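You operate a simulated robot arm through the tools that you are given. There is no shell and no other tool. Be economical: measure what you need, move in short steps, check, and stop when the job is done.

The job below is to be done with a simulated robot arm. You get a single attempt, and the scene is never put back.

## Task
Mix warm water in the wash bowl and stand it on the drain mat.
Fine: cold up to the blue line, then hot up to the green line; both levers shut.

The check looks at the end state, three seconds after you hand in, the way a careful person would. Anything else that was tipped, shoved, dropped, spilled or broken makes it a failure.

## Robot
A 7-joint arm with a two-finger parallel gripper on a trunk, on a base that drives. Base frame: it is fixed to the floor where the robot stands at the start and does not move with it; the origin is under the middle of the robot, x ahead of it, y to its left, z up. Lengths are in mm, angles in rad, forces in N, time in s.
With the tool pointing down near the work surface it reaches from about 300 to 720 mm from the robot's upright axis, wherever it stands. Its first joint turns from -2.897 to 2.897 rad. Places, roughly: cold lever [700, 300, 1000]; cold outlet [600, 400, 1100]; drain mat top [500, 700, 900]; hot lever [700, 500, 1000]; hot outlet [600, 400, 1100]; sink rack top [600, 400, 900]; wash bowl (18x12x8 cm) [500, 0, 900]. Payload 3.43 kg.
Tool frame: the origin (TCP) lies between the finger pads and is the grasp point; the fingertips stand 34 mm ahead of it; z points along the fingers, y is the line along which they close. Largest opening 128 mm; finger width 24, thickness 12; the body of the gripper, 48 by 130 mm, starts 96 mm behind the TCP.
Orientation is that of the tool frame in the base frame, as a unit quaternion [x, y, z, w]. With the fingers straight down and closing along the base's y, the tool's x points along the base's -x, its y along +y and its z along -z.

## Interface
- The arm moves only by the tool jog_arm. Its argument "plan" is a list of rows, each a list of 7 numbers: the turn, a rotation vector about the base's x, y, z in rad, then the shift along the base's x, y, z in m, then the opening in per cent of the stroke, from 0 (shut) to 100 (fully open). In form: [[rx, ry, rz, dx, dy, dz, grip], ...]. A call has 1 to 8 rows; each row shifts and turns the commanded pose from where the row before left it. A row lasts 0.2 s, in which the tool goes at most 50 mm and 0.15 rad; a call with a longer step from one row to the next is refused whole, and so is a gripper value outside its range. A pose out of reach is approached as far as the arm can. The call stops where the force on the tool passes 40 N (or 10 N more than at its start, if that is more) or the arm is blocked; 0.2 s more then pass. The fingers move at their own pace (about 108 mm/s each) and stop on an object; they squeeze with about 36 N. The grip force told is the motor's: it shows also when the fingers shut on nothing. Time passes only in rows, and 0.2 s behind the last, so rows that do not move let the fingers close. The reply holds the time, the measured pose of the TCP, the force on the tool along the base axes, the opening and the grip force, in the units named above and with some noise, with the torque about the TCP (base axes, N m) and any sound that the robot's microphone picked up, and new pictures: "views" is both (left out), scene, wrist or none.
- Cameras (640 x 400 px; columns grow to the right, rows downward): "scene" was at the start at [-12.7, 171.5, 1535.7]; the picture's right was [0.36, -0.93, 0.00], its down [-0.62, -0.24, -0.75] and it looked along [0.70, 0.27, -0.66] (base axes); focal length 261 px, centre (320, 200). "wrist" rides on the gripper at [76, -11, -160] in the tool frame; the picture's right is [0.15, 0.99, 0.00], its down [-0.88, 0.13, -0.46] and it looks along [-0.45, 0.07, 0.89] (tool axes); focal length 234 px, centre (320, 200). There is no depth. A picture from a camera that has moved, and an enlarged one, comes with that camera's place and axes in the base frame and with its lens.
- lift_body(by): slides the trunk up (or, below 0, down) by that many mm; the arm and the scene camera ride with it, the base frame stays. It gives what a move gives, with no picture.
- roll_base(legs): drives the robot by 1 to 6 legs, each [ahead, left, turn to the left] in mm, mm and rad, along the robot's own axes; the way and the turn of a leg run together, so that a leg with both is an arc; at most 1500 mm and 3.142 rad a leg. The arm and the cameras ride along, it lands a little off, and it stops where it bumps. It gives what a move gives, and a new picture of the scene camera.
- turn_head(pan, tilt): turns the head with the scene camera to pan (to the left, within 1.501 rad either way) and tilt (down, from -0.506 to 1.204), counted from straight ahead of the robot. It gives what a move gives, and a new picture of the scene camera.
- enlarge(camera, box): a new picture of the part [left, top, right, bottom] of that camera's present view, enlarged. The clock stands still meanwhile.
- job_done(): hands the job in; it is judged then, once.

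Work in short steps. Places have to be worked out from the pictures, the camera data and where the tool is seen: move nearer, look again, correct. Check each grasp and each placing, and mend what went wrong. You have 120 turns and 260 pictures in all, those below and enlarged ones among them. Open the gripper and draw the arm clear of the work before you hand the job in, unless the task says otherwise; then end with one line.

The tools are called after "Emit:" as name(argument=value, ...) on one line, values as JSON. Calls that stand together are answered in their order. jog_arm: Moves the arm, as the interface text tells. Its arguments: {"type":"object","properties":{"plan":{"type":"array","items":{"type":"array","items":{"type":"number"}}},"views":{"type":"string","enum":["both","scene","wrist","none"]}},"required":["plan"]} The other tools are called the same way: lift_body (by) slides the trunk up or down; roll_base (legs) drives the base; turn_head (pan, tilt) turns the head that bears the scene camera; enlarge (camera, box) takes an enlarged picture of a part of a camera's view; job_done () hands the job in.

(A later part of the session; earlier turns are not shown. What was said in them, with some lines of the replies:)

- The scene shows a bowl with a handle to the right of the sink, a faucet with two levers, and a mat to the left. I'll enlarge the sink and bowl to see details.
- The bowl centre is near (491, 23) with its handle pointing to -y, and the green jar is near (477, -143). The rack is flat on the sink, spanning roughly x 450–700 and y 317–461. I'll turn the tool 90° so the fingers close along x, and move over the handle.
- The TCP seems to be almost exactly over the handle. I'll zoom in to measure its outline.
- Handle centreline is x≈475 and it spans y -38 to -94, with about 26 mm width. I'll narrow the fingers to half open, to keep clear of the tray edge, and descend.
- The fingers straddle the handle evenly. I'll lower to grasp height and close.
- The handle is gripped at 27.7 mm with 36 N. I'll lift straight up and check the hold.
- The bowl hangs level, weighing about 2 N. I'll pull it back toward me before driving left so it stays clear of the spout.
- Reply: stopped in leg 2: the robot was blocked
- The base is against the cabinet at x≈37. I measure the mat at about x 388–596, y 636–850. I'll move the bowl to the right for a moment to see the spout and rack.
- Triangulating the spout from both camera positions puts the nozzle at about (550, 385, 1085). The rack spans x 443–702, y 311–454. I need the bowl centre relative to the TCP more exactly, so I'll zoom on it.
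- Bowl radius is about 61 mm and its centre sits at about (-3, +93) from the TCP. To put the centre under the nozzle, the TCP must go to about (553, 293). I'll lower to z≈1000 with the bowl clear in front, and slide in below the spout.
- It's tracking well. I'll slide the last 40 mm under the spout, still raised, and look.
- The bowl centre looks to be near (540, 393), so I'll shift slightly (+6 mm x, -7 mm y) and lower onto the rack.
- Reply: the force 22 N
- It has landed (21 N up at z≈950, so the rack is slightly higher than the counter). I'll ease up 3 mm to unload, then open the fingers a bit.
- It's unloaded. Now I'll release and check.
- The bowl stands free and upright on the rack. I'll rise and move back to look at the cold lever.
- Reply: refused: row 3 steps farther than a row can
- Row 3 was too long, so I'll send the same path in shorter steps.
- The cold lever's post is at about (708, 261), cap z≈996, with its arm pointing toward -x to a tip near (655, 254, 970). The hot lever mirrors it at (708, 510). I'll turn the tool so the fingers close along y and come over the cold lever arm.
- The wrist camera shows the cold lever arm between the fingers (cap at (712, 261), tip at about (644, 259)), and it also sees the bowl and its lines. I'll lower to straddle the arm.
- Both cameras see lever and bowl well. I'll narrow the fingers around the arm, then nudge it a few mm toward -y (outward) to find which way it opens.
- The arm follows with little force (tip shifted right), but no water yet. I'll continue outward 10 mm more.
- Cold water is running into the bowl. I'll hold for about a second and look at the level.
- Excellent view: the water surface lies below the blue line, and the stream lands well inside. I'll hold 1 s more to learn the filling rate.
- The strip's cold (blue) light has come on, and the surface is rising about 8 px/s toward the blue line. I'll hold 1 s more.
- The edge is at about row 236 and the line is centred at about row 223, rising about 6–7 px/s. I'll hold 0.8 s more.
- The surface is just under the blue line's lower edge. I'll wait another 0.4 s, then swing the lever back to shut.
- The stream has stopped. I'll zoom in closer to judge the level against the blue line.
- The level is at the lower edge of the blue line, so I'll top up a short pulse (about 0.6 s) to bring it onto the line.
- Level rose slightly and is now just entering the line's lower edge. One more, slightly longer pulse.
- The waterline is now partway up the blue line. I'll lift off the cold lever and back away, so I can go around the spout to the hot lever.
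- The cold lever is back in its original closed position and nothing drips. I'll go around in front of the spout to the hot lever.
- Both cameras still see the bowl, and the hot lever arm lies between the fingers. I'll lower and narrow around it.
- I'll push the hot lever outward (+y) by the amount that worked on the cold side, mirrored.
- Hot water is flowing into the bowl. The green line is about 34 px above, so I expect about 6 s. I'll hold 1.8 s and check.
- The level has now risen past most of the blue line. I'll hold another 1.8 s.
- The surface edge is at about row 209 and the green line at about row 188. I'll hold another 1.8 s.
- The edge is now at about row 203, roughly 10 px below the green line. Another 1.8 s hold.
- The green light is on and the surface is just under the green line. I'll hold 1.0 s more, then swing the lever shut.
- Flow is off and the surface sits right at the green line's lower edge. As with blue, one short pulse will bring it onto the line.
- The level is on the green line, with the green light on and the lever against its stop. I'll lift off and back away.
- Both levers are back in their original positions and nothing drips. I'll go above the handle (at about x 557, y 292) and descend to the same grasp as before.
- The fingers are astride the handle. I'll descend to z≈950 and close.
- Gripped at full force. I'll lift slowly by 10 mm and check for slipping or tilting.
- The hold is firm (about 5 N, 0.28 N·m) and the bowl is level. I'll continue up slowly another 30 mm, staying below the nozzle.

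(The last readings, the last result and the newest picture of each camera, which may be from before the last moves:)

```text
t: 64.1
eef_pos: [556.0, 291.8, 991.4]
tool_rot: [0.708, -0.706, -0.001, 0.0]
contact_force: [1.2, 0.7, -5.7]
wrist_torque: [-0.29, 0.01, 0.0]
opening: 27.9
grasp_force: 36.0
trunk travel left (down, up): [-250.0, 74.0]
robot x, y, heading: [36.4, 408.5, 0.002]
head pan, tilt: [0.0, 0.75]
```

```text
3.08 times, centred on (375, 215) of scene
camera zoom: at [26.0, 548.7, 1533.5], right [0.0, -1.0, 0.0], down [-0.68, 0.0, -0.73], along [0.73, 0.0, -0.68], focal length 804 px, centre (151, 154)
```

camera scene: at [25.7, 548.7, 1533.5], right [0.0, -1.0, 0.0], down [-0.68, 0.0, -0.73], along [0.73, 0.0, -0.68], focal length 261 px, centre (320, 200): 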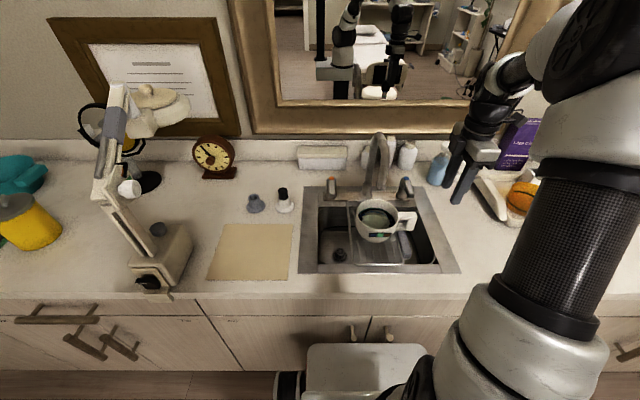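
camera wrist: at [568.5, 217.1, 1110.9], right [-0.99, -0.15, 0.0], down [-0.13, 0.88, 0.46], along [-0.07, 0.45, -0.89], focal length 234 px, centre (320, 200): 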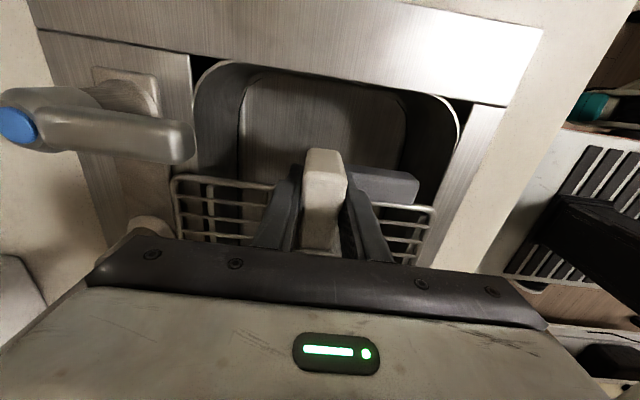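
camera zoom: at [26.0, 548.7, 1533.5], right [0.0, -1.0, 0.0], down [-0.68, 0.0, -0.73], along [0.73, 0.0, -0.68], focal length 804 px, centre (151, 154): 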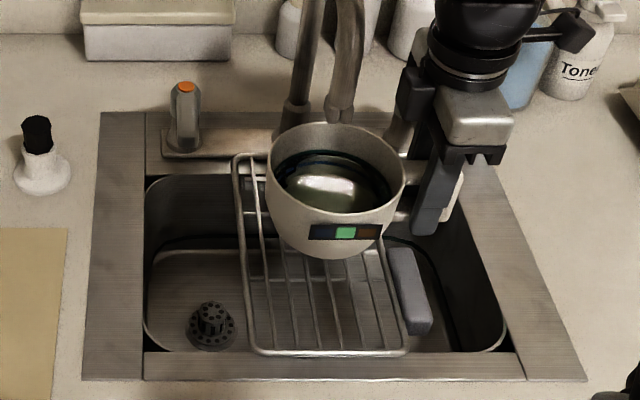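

Steady, no creep. I'll draw the bowl toward me smoothly to x≈450 so the hand passes clear of the spout.

Emit:
jog_arm(plan=[[0, 0, 0, -0.002, 0, 0, 0], [0, 0, 0, -0.004, 0, 0, 0], [0, 0, 0, -0.007, 0, 0, 0], [0, 0, 0, -0.009, 0, 0, 0], [0, 0, 0, -0.01, 0, 0, 0], [0, 0, 0, -0.01, 0, 0, 0], [0, 0, 0, -0.01, 0, 0, 0], [0, 0, 0, -0.01, 0, 0, 0]], views="none")

Emit:
jog_arm(plan=[[0, 0, 0, -0.009, 0, 0, 0], [0, 0, 0, -0.01, 0, 0, 0], [0, 0, 0, -0.009, 0, 0, 0], [0, 0, 0, -0.007, 0, 0, 0], [0, 0, 0, -0.005, 0, 0, 0], [0, 0, 0, -0.003, 0, 0, 0], [0, 0, 0, -0.001, 0, 0, 0]], views="scene")

Emit:
enlarge(camera="scene", box=[320, 150, 450, 300])

```text
t: 65.9
eef_pos: [493.9, 292.4, 990.9]
tool_rot: [0.708, -0.706, -0.001, -0.001]
contact_force: [-0.6, -0.2, -4.7]
wrist_torque: [-0.29, -0.01, 0.03]
opening: 27.6
grasp_force: 35.2
trunk travel left (down, up): [-250.0, 74.0]
robot x, y, heading: [34.9, 405.7, 0.002]
head pan, tilt: [0.0, 0.75]
```

```text
t: 67.5
eef_pos: [451.2, 293.0, 989.9]
tool_rot: [0.708, -0.706, -0.002, 0.0]
contact_force: [-0.6, 0.2, -5.4]
wrist_torque: [-0.33, 0.0, 0.02]
opening: 27.7
grasp_force: 36.0
trunk travel left (down, up): [-250.0, 74.0]
robot x, y, heading: [36.4, 402.9, 0.005]
head pan, tilt: [0.0, 0.75]
camera scene: at [25.9, 548.7, 1533.5], right [0.0, -1.0, 0.0], down [-0.68, 0.0, -0.73], along [0.73, 0.0, -0.68], focal length 261 px, centre (320, 200)
```

scene: 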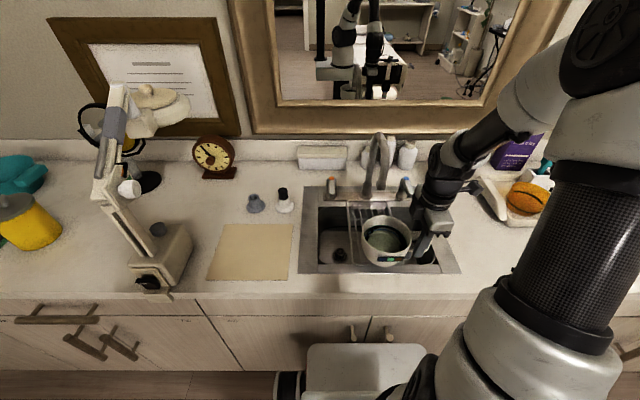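

```text
2.67 times, centred on (385, 225) of scene
camera zoom: at [25.9, 548.7, 1533.5], right [0.0, -1.0, 0.0], down [-0.68, 0.0, -0.73], along [0.73, 0.0, -0.68], focal length 697 px, centre (147, 133)
```

zoom: 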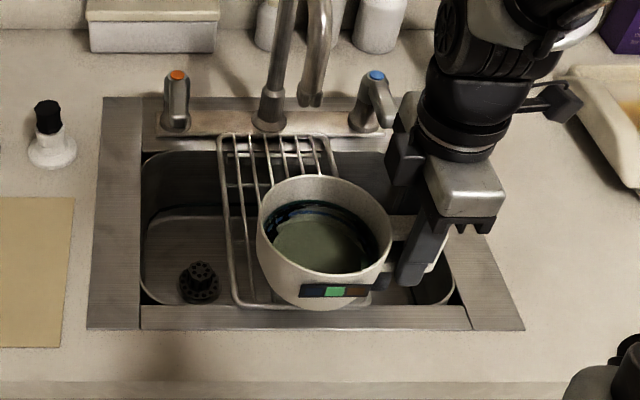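

The bowl is level and the water calm. I'll carry it left with a gentle ramp, also easing 15 mm further back for spout clearance.

Emit:
jog_arm(plan=[[0, 0, 0, -0.002, 0.002, 0, 0], [0, 0, 0, -0.002, 0.005, 0, 0], [0, 0, 0, -0.003, 0.008, 0, 0], [0, 0, 0, -0.003, 0.011, 0, 0], [0, 0, 0, -0.003, 0.013, 0, 0], [0, 0, 0, -0.002, 0.014, 0, 0], [0, 0, 0, 0, 0.014, 0, 0], [0, 0, 0, 0, 0.014, 0, 0]], views="none")

Emit:
jog_arm(plan=[[0, 0, 0, 0, 0.014, 0, 0], [0, 0, 0, 0, 0.014, 0, 0], [0, 0, 0, 0, 0.014, 0, 0], [0, 0, 0, 0, 0.014, 0, 0], [0, 0, 0, 0, 0.014, 0, 0], [0, 0, 0, 0, 0.014, 0, 0], [0, 0, 0, 0, 0.014, 0, 0], [0, 0, 0, 0, 0.014, 0, 0]], views="scene")

```text
t: 69.3
eef_pos: [435.1, 373.9, 990.7]
tool_rot: [0.708, -0.706, -0.001, 0.0]
contact_force: [-0.1, 0.3, -5.1]
wrist_torque: [-0.3, -0.02, -0.03]
opening: 27.8
grasp_force: 36.0
trunk travel left (down, up): [-250.0, 74.0]
robot x, y, heading: [38.4, 407.7, 0.001]
head pan, tilt: [0.0, 0.75]
```

```text
t: 71.1
eef_pos: [433.2, 487.3, 990.7]
tool_rot: [0.708, -0.706, -0.001, 0.0]
contact_force: [-0.2, -0.6, -5.5]
wrist_torque: [-0.31, 0.04, 0.01]
opening: 27.8
grasp_force: 36.3
trunk travel left (down, up): [-250.0, 74.0]
robot x, y, heading: [37.2, 408.1, -0.001]
head pan, tilt: [0.0, 0.75]
camera scene: at [25.9, 548.9, 1533.5], right [0.0, -1.0, 0.0], down [-0.68, 0.0, -0.73], along [0.73, 0.0, -0.68], focal length 261 px, centre (320, 200)
```

scene: 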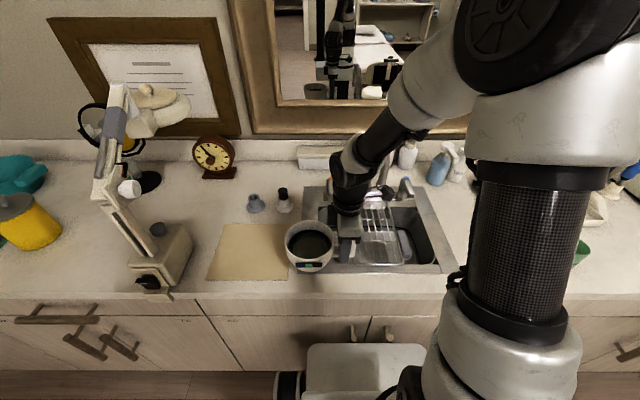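

All steady. I'll continue to the mat: 195 mm further left and 48 mm forward, with a gentle stop.

Emit:
jog_arm(plan=[[0, 0, 0, 0, 0.004, 0, 0], [0, 0, 0, 0.002, 0.009, 0, 0], [0, 0, 0, 0.003, 0.013, 0, 0], [0, 0, 0, 0.004, 0.014, 0, 0], [0, 0, 0, 0.004, 0.014, 0, 0], [0, 0, 0, 0.004, 0.014, 0, 0], [0, 0, 0, 0.004, 0.014, 0, 0], [0, 0, 0, 0.004, 0.014, 0, 0]], views="none")

Emit:
jog_arm(plan=[[0, 0, 0, 0.004, 0.014, 0, 0], [0, 0, 0, 0.004, 0.014, 0, 0], [0, 0, 0, 0.004, 0.014, 0, 0], [0, 0, 0, 0.004, 0.013, 0, 0], [0, 0, 0, 0.003, 0.012, 0, 0], [0, 0, 0, 0.002, 0.01, 0, 0], [0, 0, 0, 0.002, 0.008, 0, 0], [0, 0, 0, 0, 0.005, 0, 0]], views="none")

Emit:
jog_arm(plan=[[0, 0, 0, 0, 0.004, 0, 0], [0, 0, 0, 0, 0.002, -0.002, 0], [0, 0, 0, 0, 0, -0.004, 0], [0, 0, 0, 0, 0, -0.004, 0], [0, 0, 0, 0, 0, -0.002, 0]], views="scene")

Emit:
enlarge(camera="scene", box=[180, 190, 330, 300])

```text
t: 72.9
eef_pos: [459.6, 582.3, 991.6]
tool_rot: [-0.707, 0.707, 0.002, 0.0]
contact_force: [-1.0, -0.3, -4.1]
wrist_torque: [-0.31, 0.01, 0.04]
opening: 27.9
grasp_force: 36.0
trunk travel left (down, up): [-250.0, 74.0]
robot x, y, heading: [31.4, 402.2, -0.003]
head pan, tilt: [0.0, 0.75]
```

```text
t: 74.7
eef_pos: [483.4, 673.9, 990.2]
tool_rot: [0.708, -0.706, -0.001, 0.001]
contact_force: [-0.3, 0.6, -4.5]
wrist_torque: [-0.3, 0.01, 0.0]
opening: 27.7
grasp_force: 35.7
trunk travel left (down, up): [-250.0, 74.0]
robot x, y, heading: [36.1, 410.3, -0.002]
head pan, tilt: [0.0, 0.75]
```

```text
t: 75.9
eef_pos: [482.0, 678.0, 977.3]
tool_rot: [0.707, -0.707, -0.002, 0.0]
contact_force: [-0.5, -0.8, -4.9]
wrist_torque: [-0.3, -0.02, -0.01]
opening: 27.8
grasp_force: 36.3
trunk travel left (down, up): [-250.0, 74.0]
robot x, y, heading: [34.8, 409.8, -0.002]
head pan, tilt: [0.0, 0.75]
camera scene: at [26.0, 549.0, 1533.5], right [0.0, -1.0, 0.0], down [-0.68, 0.0, -0.73], along [0.73, 0.0, -0.68], focal length 261 px, centre (320, 200)
```

scene: 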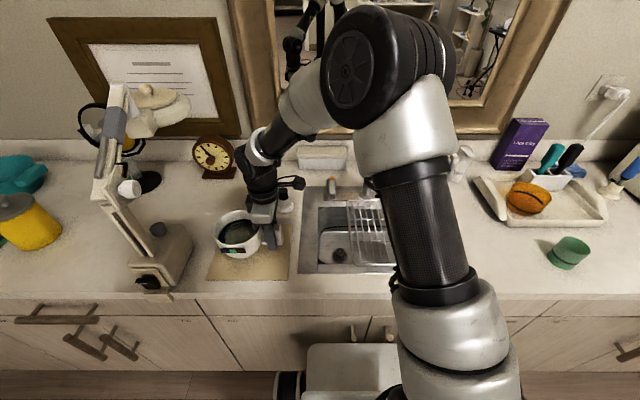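

```text
3.64 times, centred on (255, 245) of scene
camera zoom: at [26.0, 549.0, 1533.5], right [0.0, -1.0, 0.0], down [-0.68, 0.0, -0.73], along [0.73, 0.0, -0.68], focal length 950 px, centre (556, 36)
```

zoom: 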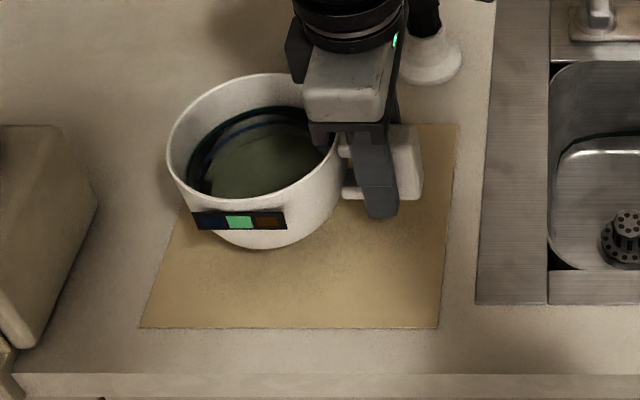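

Bowl centre is above the mat at about (479, 766), with handle and base within its edges. I'll lower slowly until contact.

Emit:
jog_arm(plan=[[0, 0, 0, 0, 0, -0.003, 0], [0, 0, 0, 0, 0, -0.005, 0], [0, 0, 0, 0, 0, -0.006, 0], [0, 0, 0, 0, 0, -0.005, 0], [0, 0, 0, 0, 0, -0.004, 0], [0, 0, 0, 0, 0, -0.003, 0], [0, 0, 0, 0, 0, -0.002, 0], [0, 0, 0, 0, 0, 0, 0]], views="none")

Emit:
enlarge(camera="scene", box=[180, 190, 330, 300])

```text
t: 77.7
eef_pos: [483.4, 677.8, 950.2]
tool_rot: [0.708, -0.706, -0.001, 0.0]
contact_force: [-0.5, -1.2, -5.1]
wrist_torque: [-0.29, 0.01, 0.03]
opening: 27.7
grasp_force: 36.4
trunk travel left (down, up): [-250.0, 74.0]
robot x, y, heading: [33.3, 408.7, 0.006]
head pan, tilt: [0.0, 0.75]
```

```text
3.64 times, centred on (255, 245) of scene
camera zoom: at [26.0, 549.0, 1533.5], right [0.0, -1.0, 0.0], down [-0.68, 0.0, -0.73], along [0.73, 0.0, -0.68], focal length 950 px, centre (556, 36)
```

zoom: 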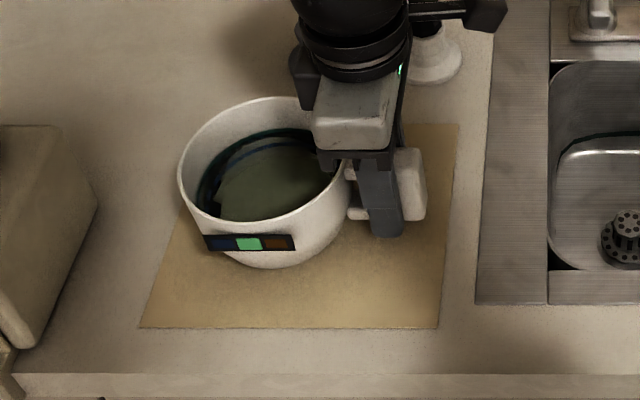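

Not touching yet (still 5 N hanging). I'll lower in 1.5 mm steps.

Emit:
jog_arm(plan=[[0, 0, 0, 0, 0, -0.0015, 0], [0, 0, 0, 0, 0, -0.0015, 0], [0, 0, 0, 0, 0, -0.001, 0], [0, 0, 0, 0, 0, -0.001, 0]], views="none")

```text
t: 78.7
eef_pos: [482.3, 678.3, 945.1]
tool_rot: [0.708, -0.706, -0.001, 0.0]
contact_force: [0.1, 0.4, -5.0]
wrist_torque: [-0.34, 0.01, 0.01]
opening: 27.6
grasp_force: 36.2
trunk travel left (down, up): [-250.0, 74.0]
robot x, y, heading: [33.1, 408.8, 0.001]
head pan, tilt: [0.0, 0.75]
```

Still hanging, so I'll continue down in 1 mm steps.

Emit:
jog_arm(plan=[[0, 0, 0, 0, 0, -0.001, 0], [0, 0, 0, 0, 0, -0.001, 0]], views="none")

Emit:
jog_arm(plan=[[0, 0, 0, 0, 0, -0.001, 0], [0, 0, 0, 0, 0, 0, 0]], views="none")

```text
t: 79.3
eef_pos: [482.7, 678.4, 943.2]
tool_rot: [0.708, -0.706, -0.002, 0.001]
contact_force: [-0.2, 0.2, -4.7]
wrist_torque: [-0.29, -0.02, 0.0]
opening: 27.7
grasp_force: 35.7
trunk travel left (down, up): [-250.0, 74.0]
robot x, y, heading: [33.5, 408.0, 0.003]
head pan, tilt: [0.0, 0.75]
```

```text
t: 79.9
eef_pos: [483.2, 679.3, 942.9]
tool_rot: [0.708, -0.707, -0.001, 0.0]
contact_force: [-0.3, -0.9, -5.1]
wrist_torque: [-0.27, 0.01, 0.0]
opening: 27.6
grasp_force: 35.9
trunk travel left (down, up): [-250.0, 74.0]
robot x, y, heading: [32.6, 410.8, -0.001]
head pan, tilt: [0.0, 0.75]
```

Still no contact, so I keep lowering in 1 mm steps.

Emit:
jog_arm(plan=[[0, 0, 0, 0, 0, -0.001, 0], [0, 0, 0, 0, 0, -0.001, 0]], views="none")

Emit:
jog_arm(plan=[[0, 0, 0, 0, 0, -0.001, 0], [0, 0, 0, 0, 0, -0.001, 0]], views="none")

Emit:
enlarge(camera="scene", box=[190, 200, 310, 280])

```text
t: 80.5
eef_pos: [483.0, 678.2, 942.4]
tool_rot: [0.708, -0.706, -0.001, -0.002]
contact_force: [-0.5, 2.5, 8.0]
wrist_torque: [0.91, 0.43, 0.06]
opening: 27.7
grasp_force: 36.2
trunk travel left (down, up): [-250.0, 74.0]
robot x, y, heading: [35.4, 405.3, 0.001]
head pan, tilt: [0.0, 0.75]
```

```text
t: 81.1
eef_pos: [482.7, 677.8, 940.1]
tool_rot: [0.708, -0.707, 0.001, -0.002]
contact_force: [1.0, -0.8, 20.6]
wrist_torque: [0.74, 0.12, 0.02]
opening: 27.8
grasp_force: 35.8
trunk travel left (down, up): [-250.0, 74.0]
robot x, y, heading: [33.0, 410.9, 0.005]
head pan, tilt: [0.0, 0.75]
```

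```text
5.00 times, centred on (250, 240) of scene
camera zoom: at [24.5, 547.8, 1533.8], right [0.0, -1.0, 0.0], down [-0.68, 0.0, -0.73], along [0.73, 0.0, -0.68], focal length 1306 px, centre (670, 0)
```

zoom: 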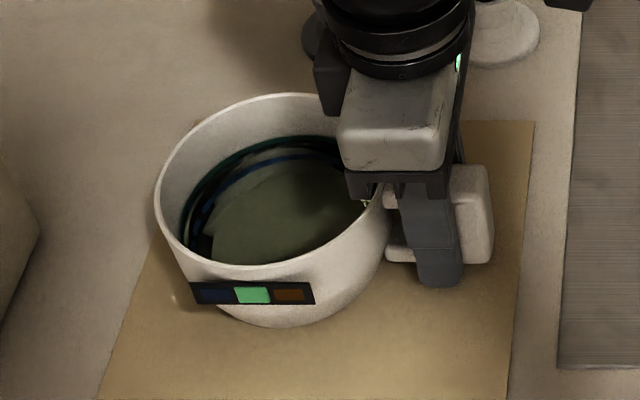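

Contact, about 20 N pressing. I'll ease up 2.5 mm to unload before releasing.

Emit:
jog_arm(plan=[[0, 0, 0, 0, 0, 0.0015, 0], [0, 0, 0, 0, 0, 0.001, 0], [0, 0, 0, 0, 0, 0, 0]], views="none")

```text
t: 81.9
eef_pos: [483.2, 677.3, 940.9]
tool_rot: [0.707, -0.707, -0.001, 0.0]
contact_force: [2.8, -2.6, 6.7]
wrist_torque: [0.17, -0.21, -0.13]
opening: 27.7
grasp_force: 36.5
trunk travel left (down, up): [-250.0, 74.0]
robot x, y, heading: [34.9, 411.8, -0.003]
head pan, tilt: [0.0, 0.75]
```

The bowl is lightly supported. I'll open gently.

Emit:
jog_arm(plan=[[0, 0, 0, 0, 0, 0.0005, 0], [0, 0, 0, 0, 0, 0, 24], [0, 0, 0, 0, 0, 0, 30], [0, 0, 0, 0, 0, 0, 40], [0, 0, 0, 0, 0, 0, 45]], views="wrist")

Emit:
enlarge(camera="scene", box=[190, 200, 310, 280])

```text
t: 83.1
eef_pos: [481.6, 678.8, 942.2]
tool_rot: [0.708, -0.706, -0.001, 0.0]
contact_force: [0.6, -0.5, 0.0]
wrist_torque: [0.0, 0.0, 0.0]
opening: 57.7
grasp_force: 0.0
trunk travel left (down, up): [-250.0, 74.0]
robot x, y, heading: [37.3, 412.3, 0.003]
head pan, tilt: [0.0, 0.75]
camera wrist: at [493.9, 602.1, 1101.1], right [-0.99, -0.15, 0.0], down [-0.13, 0.88, 0.46], along [-0.07, 0.45, -0.89], focal length 234 px, centre (320, 200)
```

wrist: 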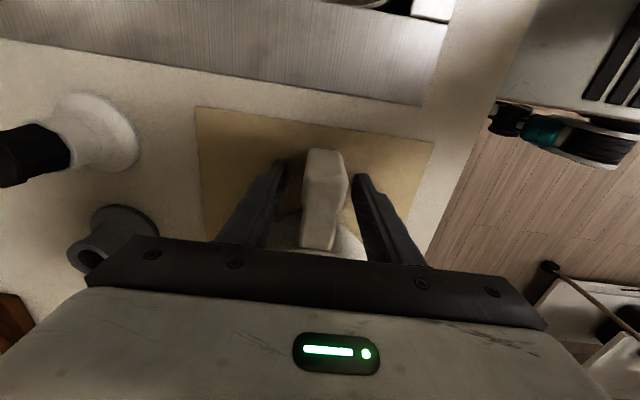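

```text
5.00 times, centred on (250, 240) of scene
camera zoom: at [25.7, 548.7, 1533.5], right [0.0, -1.0, 0.0], down [-0.68, 0.0, -0.73], along [0.73, 0.0, -0.68], focal length 1306 px, centre (670, 0)
```

zoom: 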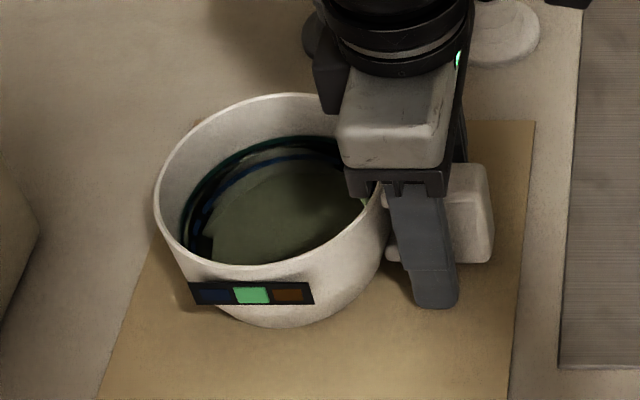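

Released; the bowl stands on the mat with the green light on. I'll raise straight up and draw the arm clear.

Emit:
jog_arm(plan=[[0, 0, 0, 0, 0, 0.02, 45], [0, 0, 0, 0, 0, 0.03, 45], [0, 0, 0, 0, 0, 0.04, 45], [0, 0, 0, 0, 0, 0.045, 45], [0, 0, 0, 0, 0, 0.045, 45], [0, 0, 0, -0.02, -0.03, 0.02, 45], [0, 0, 0, -0.02, -0.045, 0, 45], [0, 0, 0, -0.02, -0.045, 0, 45]], views="none")

Emit:
jog_arm(plan=[[0, 0, 0, 0, -0.045, 0, 45], [0, 0, 0, 0, -0.045, 0, 45], [0, 0, 0, 0, -0.045, 0, 45], [0, 0, 0, 0, -0.045, 0, 45], [0, 0, 0, 0, -0.045, 0, 45]], views="scene")

Emit:
enlarge(camera="scene", box=[190, 200, 310, 290])

Emit:
enlarge(camera="scene", box=[290, 130, 470, 280])

```text
t: 84.9
eef_pos: [425.0, 558.2, 1142.9]
tool_rot: [0.708, -0.706, -0.001, 0.0]
contact_force: [0.0, -0.2, -0.2]
wrist_torque: [-0.01, 0.03, -0.02]
opening: 57.5
grasp_force: 0.1
trunk travel left (down, up): [-250.0, 74.0]
robot x, y, heading: [30.8, 407.9, -0.0]
head pan, tilt: [0.0, 0.75]
```

```text
t: 86.1
eef_pos: [424.3, 335.2, 1143.0]
tool_rot: [0.708, -0.706, -0.001, 0.001]
contact_force: [0.3, 0.5, -0.3]
wrist_torque: [0.0, -0.01, -0.02]
opening: 57.6
grasp_force: 0.0
trunk travel left (down, up): [-250.0, 74.0]
robot x, y, heading: [33.1, 407.1, -0.001]
head pan, tilt: [0.0, 0.75]
camera scene: at [25.7, 548.7, 1533.5], right [0.0, -1.0, 0.0], down [-0.68, 0.0, -0.73], along [0.73, 0.0, -0.68], focal length 261 px, centre (320, 200)
```

scene: 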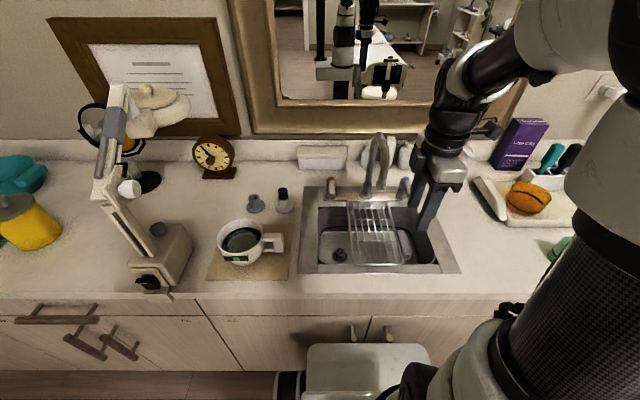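

```text
4.44 times, centred on (250, 245) of scene
camera zoom: at [25.7, 548.7, 1533.5], right [0.0, -1.0, 0.0], down [-0.68, 0.0, -0.73], along [0.73, 0.0, -0.68], focal length 1161 px, centre (631, 0)
```

zoom: 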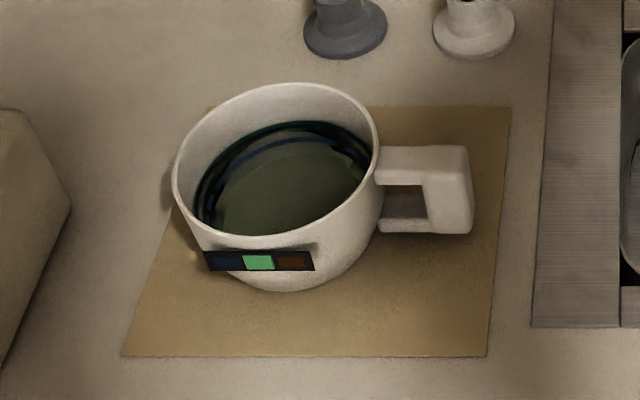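

```text
2.67 times, centred on (380, 205) of scene
camera zoom: at [25.7, 548.7, 1533.5], right [0.0, -1.0, 0.0], down [-0.68, 0.0, -0.73], along [0.73, 0.0, -0.68], focal length 697 px, centre (160, 187)
```

zoom: 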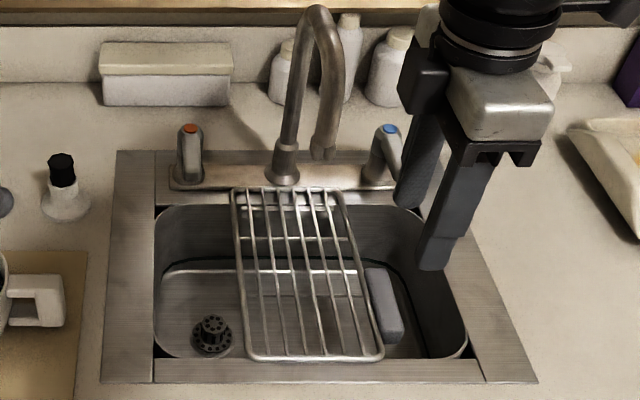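

The bowl stands on the mat with water at the green line, both levers shut, and nothing spilled or moved. I'll open the gripper fully and back off a bit more before handing in.

Emit:
jog_arm(plan=[[0, 0, 0, -0.01, -0.03, 0.03, 100], [0, 0, 0, -0.01, -0.03, 0.03, 100], [0, 0, 0, 0, 0, 0.03, 100]], views="none")

Emit:
job_done()

```text
t: 86.9
eef_pos: [404.9, 273.1, 1233.7]
tool_rot: [0.708, -0.706, -0.002, 0.0]
contact_force: [-0.4, -0.3, 1.4]
wrist_torque: [0.0, 0.03, -0.01]
opening: 128.3
grasp_force: 0.0
trunk travel left (down, up): [-250.0, 74.0]
robot x, y, heading: [37.3, 406.5, 0.0]
head pan, tilt: [0.0, 0.75]
```

```text
The job is handed in.
```

The wash bowl is standing on the drain mat, filled with cold water to the blue line and then hot water to the green line; both levers are shut, the strip on the bowl shows green, and I saw no spills.
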